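You operate a simulated robot arm through the tools that you are given. There is no shell and no other tool. Be economical: measure what you need, move in short steps, check, and stop when the job is done.

Carry out the task below with a simulated robot arm. There is one attempt and no reset: what you move stays moved.

TASK
Stack the tin that says "59" from the blue table on top of the tin that says "72".
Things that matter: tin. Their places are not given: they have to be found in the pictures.

It is judged by the outcome, as a careful person would: the job done as asked, and still so three seconds after it is handed in. It fails if anything else is knocked over, pushed out of place, dropped, spilled or broken.

THE ROBOT
A 7-joint arm with a two-finger parallel gripper, fixed in place. Base frame: the origin is at the foot of the arm, x ahead of it, y to its left, z up; the work surface is at about z = 0. Lengths are in cm, angles in degrees, forces in N, time in s.
With the tool pointing down near the work surface it reaches from about 24 to 62 cm from the base axis. Its first joint turns from -66.0 to 66.0 degrees. Payload 2.6 kg.
Tool frame: the origin (TCP) lies between the finger pads and is the grasp point; the fingertips stand 3 cm ahead of it; z points along the fingers, y is the line along which they close. The gripper opens to 9.4 cm. The fingers are 2.8 cm wide and 1 cm thick; the gripper's body (5 by 9.6 cm) begins 5.5 cm behind the TCP.
Orientation is that of the tool frame in the base frame, as a unit quaternion [x, y, z, w]. With the fingers straight down and closing along the base's y, the tool's x points along the base's -x, its y along +y and its z along -z.

THE INTERFACE
- The arm moves only by the tool servo_tool. Its argument "series" is a list of rows, each a list of 3 entries, a list of its own where there are three numbers: the turn, a rotation vector about the tool's x, y, z in degrees, then the shift along the tool's x, y, z in cm, then the opening, from 0 (shut) to 1 (fully open). In form: [[[ax, ay, az], [x, y, z], jaw], ...]. A call has 1 to 20 rows; each row is the pose to reach, as a shift and turn from the pose commanded when the call began, along the tool's axes at that moment. A row lasts 0.2 s, in which the tool goes at most 5 cm and 8.6 degrees; a call with a longer step from one row to the next is refused whole, and so is a gripper value outside its range. A pose out of reach is approached as far as the arm can. The call stops where the force on the tool passes 40 N (or 10 N more than at its start, if that is more) or the arm is blocked; 0.2 s more then pass. The fingers move at their own pace (about 7.2 cm/s each) and stop on an object; they squeeze with about 21 N. The grip force told is the motor's: it shows also when the fingers shut on nothing. Time passes only in rows, and 0.2 s behind the last, so rows that repeat a pose let the fingers close. It gives the time, the measured TCP pose, the force on the tool (base axes), the opening and the grip force at its end, in the units of the frame above (readings bear some noise), and new pictures: "show" is both (left out), scene, wrist or none.
- Cameras (640 x 400 px; columns grow to the right, rows downward): "scene" is fixed at [3.65, 43.79, 58.46]; the picture's right is [-0.74, -0.67, 0.00], its down [-0.32, 0.36, -0.87] and it looks along [0.58, -0.65, -0.48] (base axes); focal length 346 px, centre (320, 200). "wrist" rides on the gripper at [-3.7, 0, -5.8] in the tool frame; the picture's right is [0.00, -1.00, 0.00], its down [0.97, 0.00, -0.24] and it looks along [0.24, 0.00, 0.97] (tool axes); focal length 218 px, centre (320, 200).
- measure_at(camera, pixels): for up to 12 pixels [column, row] of the newest picture of that camera ("zoom" is the newest enlarged one), the place [x, y, z] in the base frame of the surface seen there, good to about 0.2 cm, but the place of the scene camera against the robot may be out by one fixed shift of up to 1.8 cm in any direction. No time passes.
- zoom(camera, box): a new picture of the part [left, top, right, bottom] of that camera's present view, enlarged. No time passes.
- sign_off(): hands the job in; it is judged then, once.

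Work in short steps. Measure before you move; look again where a grasp or a placing could have gone wrong, and mend it. You have 60 turns and 120 pictures in all, the two below and enlarged ones among them. Open the gripper and draw the arm clear of the work before you hand the job in, unless the task says otherwise; then end with one line.

The tools are called after "Call:" as a command line: name --argument value ..., lists and objects as JSON in quotes. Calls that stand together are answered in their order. servo_tool: Moves the arm, as the interface text tells. Its arguments: {"type":"object","properties":{"series":{"type":"array"},"show":{"type":"string","enum":["both","scene","wrist","none"]}},"required":["series"]} The other tools are called the same way: measure_at (camera, pixels) gives the place of the surface under pixels of a picture; zoom (camera, box) takes an enlarged picture of a part of a camera's view; sign_off () hands the job in.

At the start:

```text
clock: 0.0
tool_pos: [33.99, 10.91, 32.82]
tool_rot: [0.0, 1.0, 0.0, 0.001]
wrist_force: [-0.6, 0.1, 0.8]
opening: 9.37
grasp_force: 0.0
```

scene: 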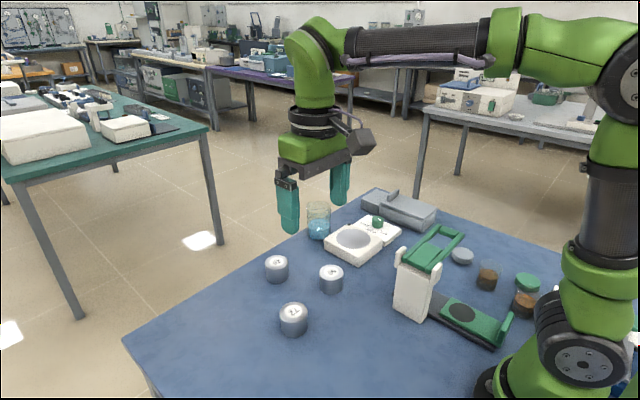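
wrist: 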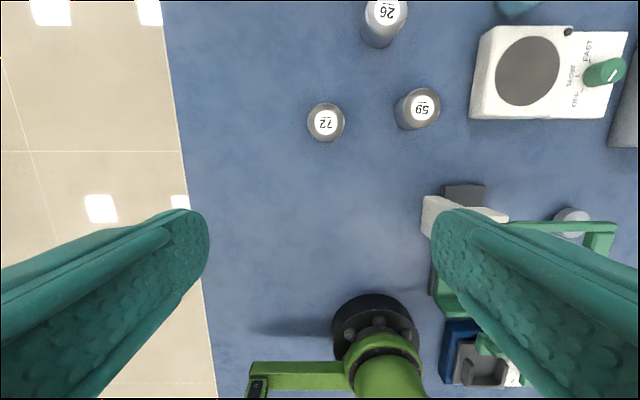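

The wrist picture shows the tins "72" at about (325,123), "59" at (421,108) and "26" at (386,10). I enlarge and measure them.

Call:
zoom --camera "wrist" --box '[280, 0, 480, 160]'

Call:
measure_at --camera "wrist" --pixels '[[325, 123], [312, 123], [338, 123], [421, 108], [410, 108], [434, 108], [421, 94], [386, 10], [360, 123], [325, 110], [325, 136]]'

Call:
measure_at --camera "scene" --pixels '[[293, 311], [331, 271], [276, 262], [310, 345]]'

```text
2.50 times, centred on (380, 80) of wrist
```

zoom: 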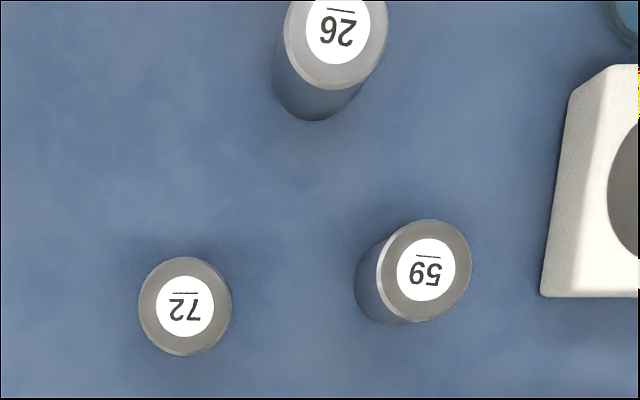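

```text
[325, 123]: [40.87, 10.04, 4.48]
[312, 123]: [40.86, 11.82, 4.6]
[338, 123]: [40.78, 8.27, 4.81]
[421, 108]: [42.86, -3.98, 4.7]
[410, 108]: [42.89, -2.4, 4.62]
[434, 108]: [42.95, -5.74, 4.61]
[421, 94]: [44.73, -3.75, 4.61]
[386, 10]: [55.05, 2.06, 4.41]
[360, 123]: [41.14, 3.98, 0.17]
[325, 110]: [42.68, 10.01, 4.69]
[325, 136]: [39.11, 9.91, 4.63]
```

```text
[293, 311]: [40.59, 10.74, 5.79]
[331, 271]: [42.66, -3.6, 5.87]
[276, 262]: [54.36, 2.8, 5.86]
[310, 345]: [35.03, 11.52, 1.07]
```

The tins are about 4.6 cm tall and 5.7 cm wide. I check that the labels read right from the scene camera, and how close the white scale and the stand are to the fingers at "59".

Call:
zoom --camera "scene" --box '[230, 230, 390, 350]'

Call:
measure_at --camera "wrist" --pixels '[[472, 115], [483, 35], [428, 205], [470, 188], [500, 215], [422, 108], [326, 122]]'

```text
3.33 times, centred on (310, 290) of scene
```

zoom: 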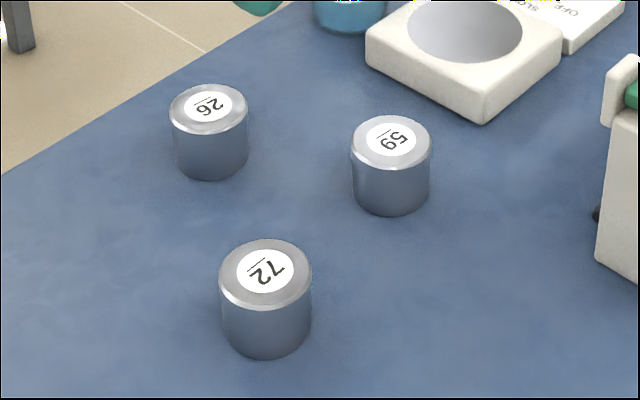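

```text
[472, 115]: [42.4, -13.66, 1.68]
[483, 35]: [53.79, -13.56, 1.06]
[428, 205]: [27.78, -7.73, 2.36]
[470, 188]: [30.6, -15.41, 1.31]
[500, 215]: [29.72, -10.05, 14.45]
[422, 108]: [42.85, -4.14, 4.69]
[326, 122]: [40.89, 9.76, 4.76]
```

The labels are confirmed, and the scale edge at y≈-13.5 leaves clearance. I move above "59" at a height of 15 cm and look.

Call:
servo_tool --series '[[[0, 0, 0], [-2.2, -3.8, 0], 1], [[0, 0, 0], [-4.4, -7.6, 0], 1], [[0, 0, 0], [-6.6, -11.4, 0], 1], [[0, 0, 0], [-8.86, -15.0, 0], 1], [[0, 0, 0], [-8.86, -15.0, 4.5], 1], [[0, 0, 0], [-8.86, -15.0, 9], 1], [[0, 0, 0], [-8.86, -15.0, 13.5], 1], [[0, 0, 0], [-8.86, -15.0, 17.8], 1], [[0, 0, 0], [-8.86, -15.0, 17.8], 1]]'

```text
clock: 2.0
tool_pos: [42.88, -4.11, 15.07]
tool_rot: [0.001, 1.0, 0.001, 0.001]
wrist_force: [-0.3, 0.2, 0.1]
opening: 9.38
grasp_force: 0.0
```

scene: 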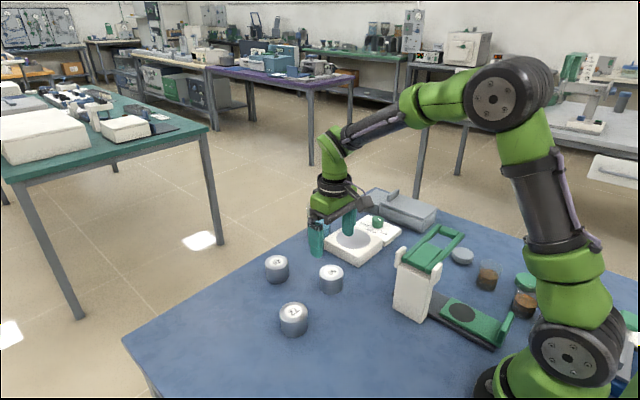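
wrist: 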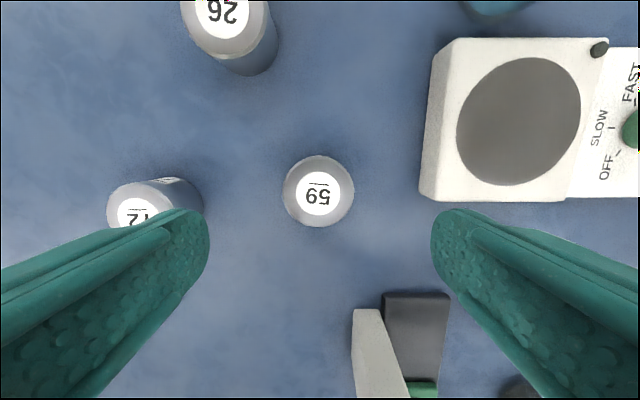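

"59" sits centred at (318,191) in the wrist view. I measure its rim and those of "72" for precision.

Call:
measure_at --camera "wrist" --pixels '[[318, 191], [286, 191], [350, 191], [318, 159], [318, 223], [137, 207], [112, 207], [130, 190]]'

```text
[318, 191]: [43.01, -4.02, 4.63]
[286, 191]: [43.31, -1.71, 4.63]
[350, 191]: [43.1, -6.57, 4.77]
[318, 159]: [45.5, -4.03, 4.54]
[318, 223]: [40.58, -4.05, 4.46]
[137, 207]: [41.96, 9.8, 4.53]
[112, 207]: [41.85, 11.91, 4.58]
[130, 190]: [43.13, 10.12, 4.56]
```

The centre is (43.05, -4.1). I descend to TCP z ≈ 3.6, so the tips are at 0.6, and close.

Call:
servo_tool --series '[[[0, 0, 0], [-0.15, 0, 4], 1], [[0, 0, 0], [-0.15, 0, 7.5], 1], [[0, 0, 0], [-0.15, 0, 10], 1], [[0, 0, 0], [-0.15, 0, 11.45], 1], [[0, 0, 0], [-0.15, 0, 11.45], 1], [[0, 0, 0], [-0.15, 0, 11.45], 0.7], [[0, 0, 0], [-0.15, 0, 11.45], 0.55], [[0, 0, 0], [-0.15, 0, 11.45], 0.3], [[0, 0, 0], [-0.15, 0, 11.45], 0.3], [[0, 0, 0], [-0.15, 0, 11.45], 0.3]]'

```text
clock: 4.2
tool_pos: [42.99, -4.03, 3.59]
tool_rot: [0.0, 1.0, 0.0, 0.0]
wrist_force: [-0.6, -0.4, 0.3]
opening: 5.59
grasp_force: 21.2
```

scene: 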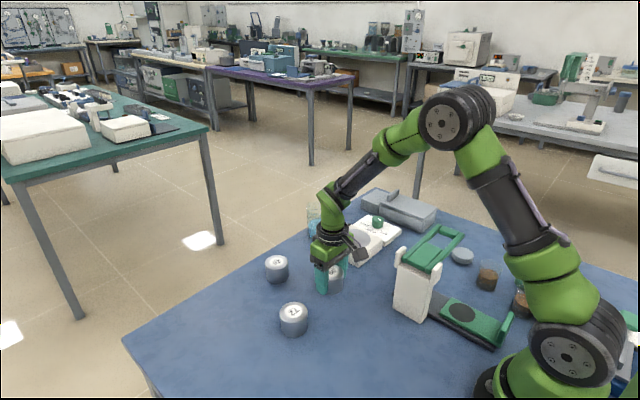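
wrist: 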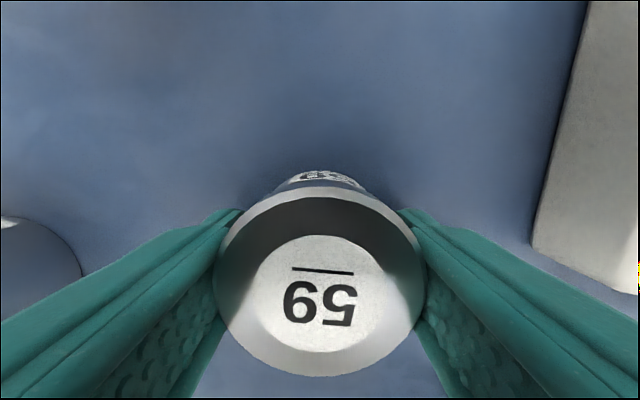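

The grip is at 5.6 cm with 21 N. I lift 11 cm and check the hold.

Call:
servo_tool --series '[[[0, 0, 0], [0, 0, -2], 0.3], [[0, 0, 0], [0, 0, -5], 0.3], [[0, 0, 0], [0, 0, -8], 0.3], [[0, 0, 0], [0, 0, -11], 0.3], [[0, 0, 0], [0, 0, -11], 0.3]]'

Call:
measure_at --camera "wrist" --pixels '[[320, 200], [320, 305], [320, 240], [320, 360], [320, 370], [230, 290], [410, 290]]'

```text
clock: 5.4
tool_pos: [42.94, -4.16, 14.67]
tool_rot: [0.0, 1.0, 0.0, 0.0]
wrist_force: [-0.5, -0.3, -1.5]
opening: 5.57
grasp_force: 20.6
```

scene: 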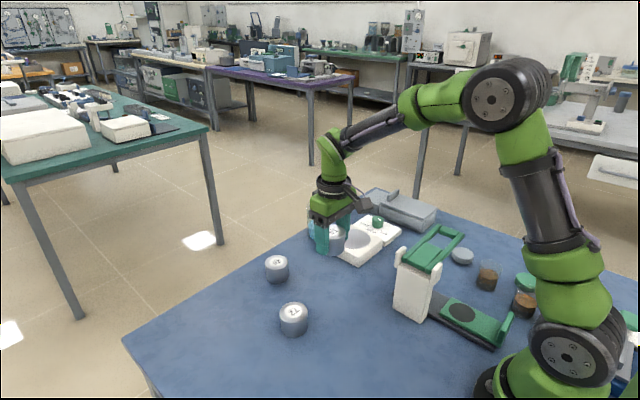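
wrist: 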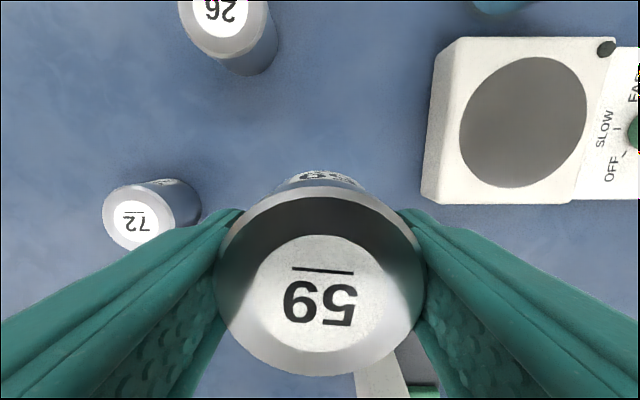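

```text
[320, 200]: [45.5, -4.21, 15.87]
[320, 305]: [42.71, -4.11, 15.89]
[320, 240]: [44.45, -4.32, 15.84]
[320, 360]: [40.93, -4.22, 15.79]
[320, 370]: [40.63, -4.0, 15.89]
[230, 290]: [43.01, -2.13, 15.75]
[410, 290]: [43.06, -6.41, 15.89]
```

"59" is held, with its top centre about (43.1, -4.15). I now measure "72" from here.

Call:
zoom --camera "wrist" --box '[80, 150, 240, 270]'

Call:
measure_at --camera "wrist" --pixels '[[135, 219], [104, 215], [166, 219], [137, 188], [135, 248]]'

```text
3.33 times, centred on (160, 210) of wrist
```

zoom: 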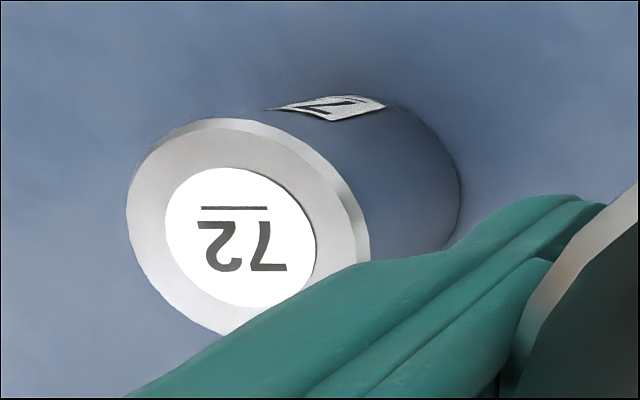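

```text
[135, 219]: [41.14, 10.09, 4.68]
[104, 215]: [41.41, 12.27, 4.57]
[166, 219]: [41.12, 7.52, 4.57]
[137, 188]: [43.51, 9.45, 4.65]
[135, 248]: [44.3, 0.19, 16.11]
```

The label centre of "72" is about (40.95, 9.95). I move the held tin over it, lower until about 1 cm above, and check.

Call:
servo_tool --series '[[[0, 0, 0], [0.5, 3.5, 0], 0.3], [[0, 0, 0], [1.0, 7, 0], 0.3], [[0, 0, 0], [1.5, 10.5, 0], 0.3], [[0, 0, 0], [2.1, 14.05, 0], 0.3], [[0, 0, 0], [2.1, 14.05, 0], 0.3], [[0, 0, 0], [2.1, 14.05, 3], 0.3], [[0, 0, 0], [2.1, 14.05, 5.3], 0.3], [[0, 0, 0], [2.1, 14.05, 5.3], 0.3]]'

Call:
zoom --camera "scene" --box '[230, 240, 358, 350]'

```text
clock: 7.2
tool_pos: [40.94, 10.06, 9.27]
tool_rot: [0.0, 1.0, 0.001, 0.0]
wrist_force: [0.3, 0.7, -1.1]
opening: 5.59
grasp_force: 20.8
```

scene: 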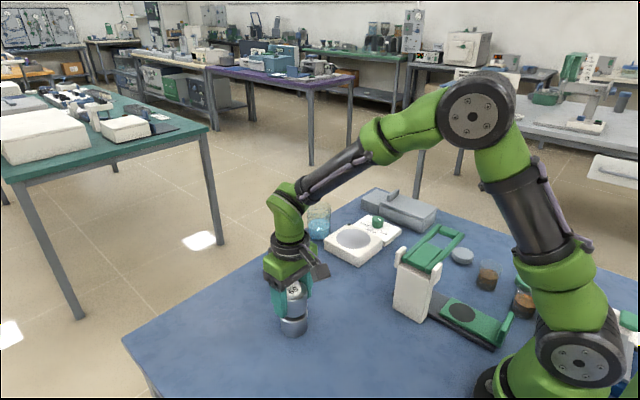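
wrist: 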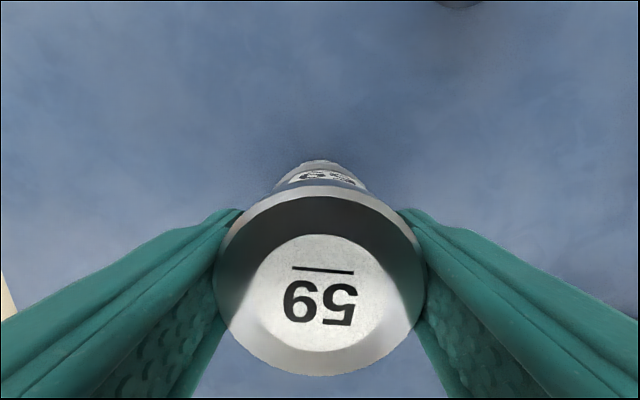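

```text
3.64 times, centred on (294, 295) of scene
```

zoom: 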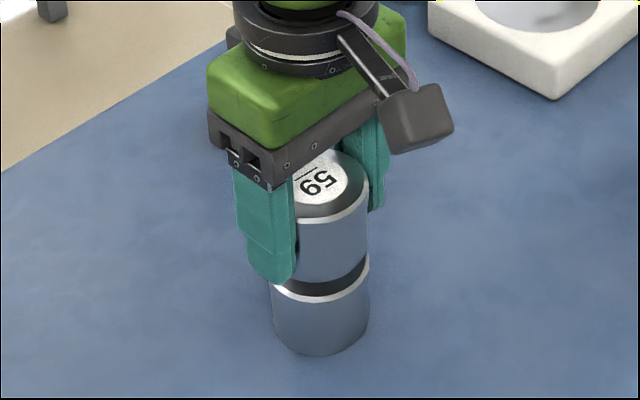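

It is aligned, with the gap about 1.1 cm. I lower in fine steps and watch the force.

Call:
servo_tool --series '[[[0, 0, 0], [0, 0, 0.5], 0.3], [[0, 0, 0], [0, 0, 0.8], 0.3], [[0, 0, 0], [0, 0, 0.95], 0.3], [[0, 0, 0], [0, 0, 1.05], 0.3], [[0, 0, 0], [0, 0, 1.05], 0.3]]' --show "scene"

Call:
zoom --camera "scene" --box '[254, 270, 334, 350]'

```text
clock: 8.4
tool_pos: [40.96, 9.98, 8.12]
tool_rot: [0.0, 1.0, 0.0, 0.0]
wrist_force: [-1.3, 0.3, 0.1]
opening: 5.6
grasp_force: 20.7
```

scene: 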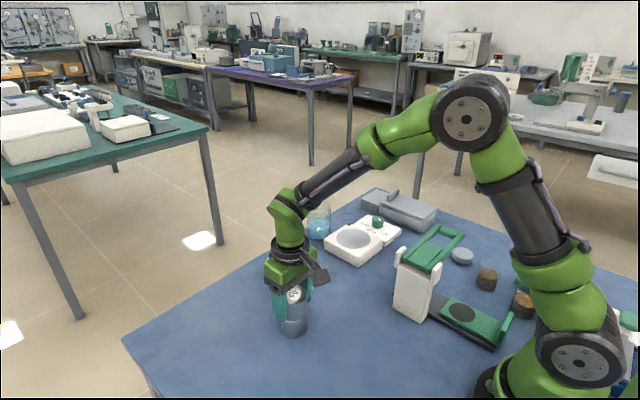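

```text
5.00 times, centred on (294, 310) of scene
```

zoom: 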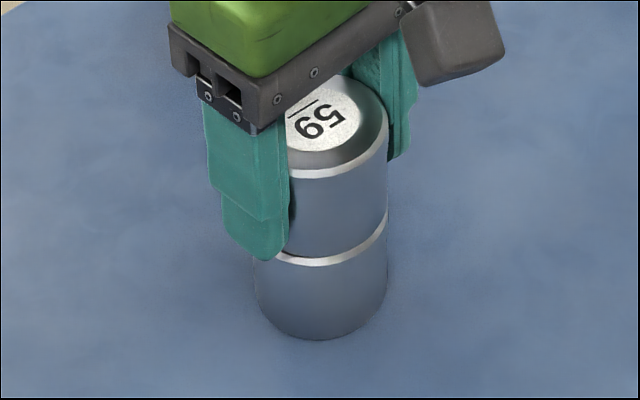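

It is almost or just in contact. I lower a further 0.2 cm at most, in tiny steps, to confirm.

Call:
servo_tool --series '[[[0, 0, 0], [0, 0, 0.05], 0.3], [[0, 0, 0], [0, 0, 0.1], 0.3], [[0, 0, 0], [0, 0, 0.1], 0.3]]' --show "none"

```text
clock: 9.2
tool_pos: [40.85, 9.93, 8.24]
tool_rot: [0.0, 1.0, 0.0, 0.0]
wrist_force: [-0.1, -1.2, -0.2]
opening: 5.6
grasp_force: 20.7
```

Call:
servo_tool --series '[[[0, 0, 0], [0, 0, 0.05], 0.3], [[0, 0, 0], [0, 0, 0.1], 0.3], [[0, 0, 0], [0, 0, 0.1], 0.3]]' --show "none"

Call:
zoom --camera "scene" --box '[264, 290, 324, 340]'

```text
clock: 10.0
tool_pos: [40.94, 10.11, 8.19]
tool_rot: [0.0, 1.0, -0.001, 0.0]
wrist_force: [-3.2, -0.8, 15.1]
opening: 5.6
grasp_force: 20.8
```

```text
8.00 times, centred on (294, 315) of scene
```

zoom: 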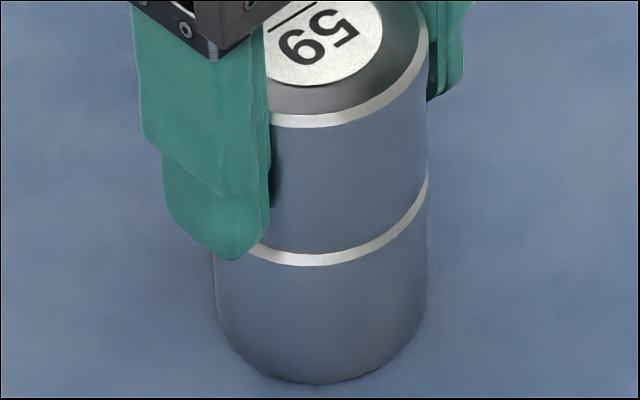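

Contact is firm at 15 N and the tins are aligned. I ease up 0.08 cm, then open gradually without going too wide.

Call:
servo_tool --series '[[[0, 0, 0], [0, 0, -0.08], 0.3], [[0, 0, 0], [0, 0, -0.08], 0.3], [[0, 0, 0], [0, 0, -0.08], 0.62], [[0, 0, 0], [0, 0, -0.08], 0.7], [[0, 0, 0], [0, 0, -0.08], 0.8], [[0, 0, 0], [0, 0, -0.08], 0.95], [[0, 0, 0], [0, 0, -0.08], 0.95]]'

```text
clock: 11.6
tool_pos: [40.89, 9.92, 8.19]
tool_rot: [0.0, 1.0, 0.0, 0.0]
wrist_force: [-1.2, -1.0, 0.4]
opening: 8.93
grasp_force: 0.1
```

scene: 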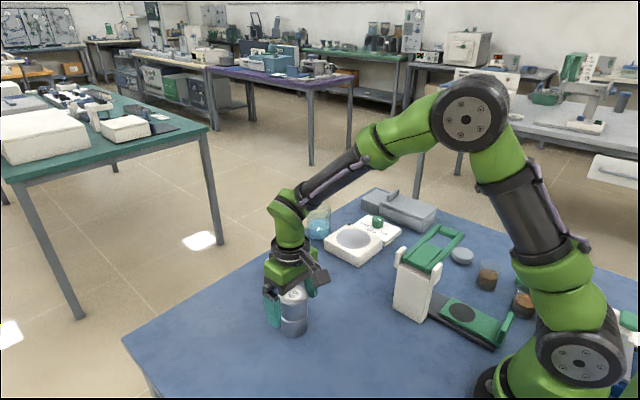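
wrist: 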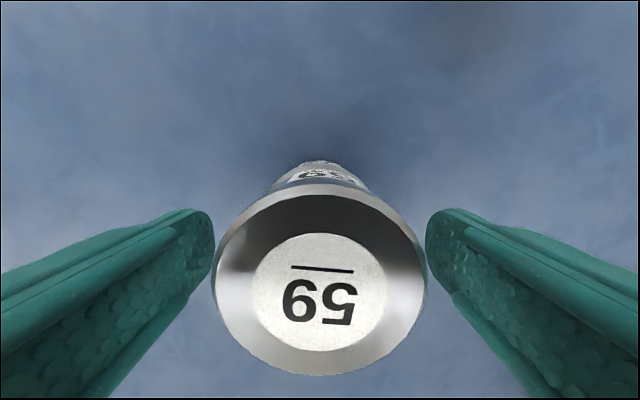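

The tin is released and stays put. I retreat straight up.

Call:
servo_tool --series '[[[0, 0, 0], [0, 0, -1], 1], [[0, 0, 0], [0, 0, -3], 1], [[0, 0, 0], [0, 0, -6], 1], [[0, 0, 0], [0, 0, -10], 1], [[0, 0, 0], [0, 0, -14], 1], [[0, 0, 0], [0, 0, -18], 1], [[0, 0, 0], [0, 0, -18], 1]]'

Call:
zoom --camera "scene" --box '[230, 240, 358, 350]'

```text
clock: 13.2
tool_pos: [40.94, 10.04, 26.08]
tool_rot: [-0.001, 1.0, 0.0, 0.0]
wrist_force: [-0.1, -0.5, -0.6]
opening: 9.43
grasp_force: 0.1
```

scene: 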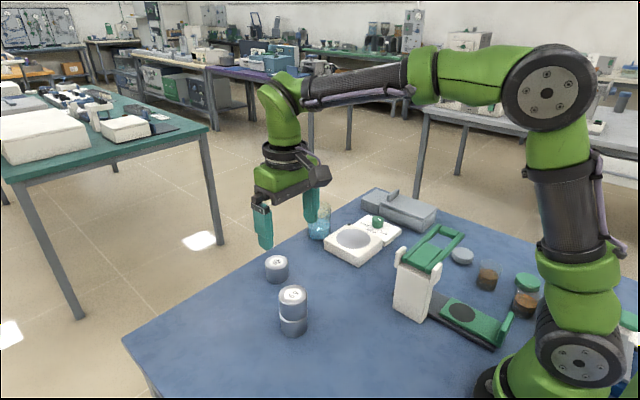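
wrist: 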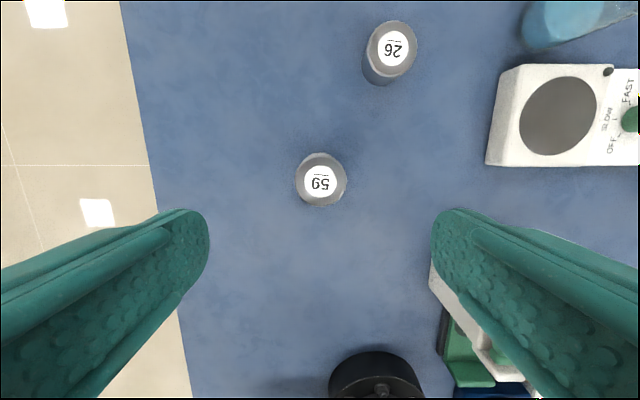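

```text
3.64 times, centred on (294, 295) of scene
```

zoom: 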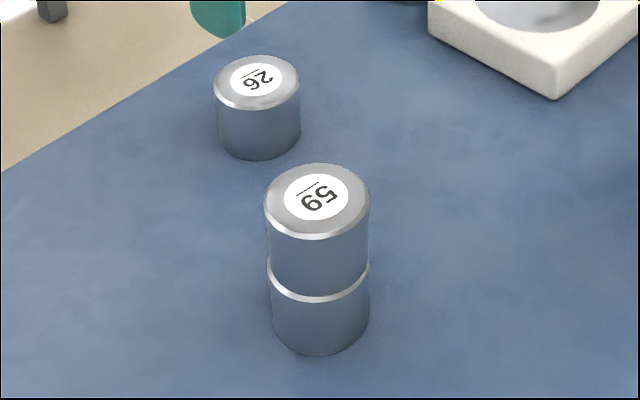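

The stack stands aligned, the gripper is open and clear, and nothing else has moved.

Call:
sign_off

```text
The job is handed in.
```

The tin "59" is stacked on top of the tin "72"; the stack was standing straight when I handed the job in, and nothing else was moved.
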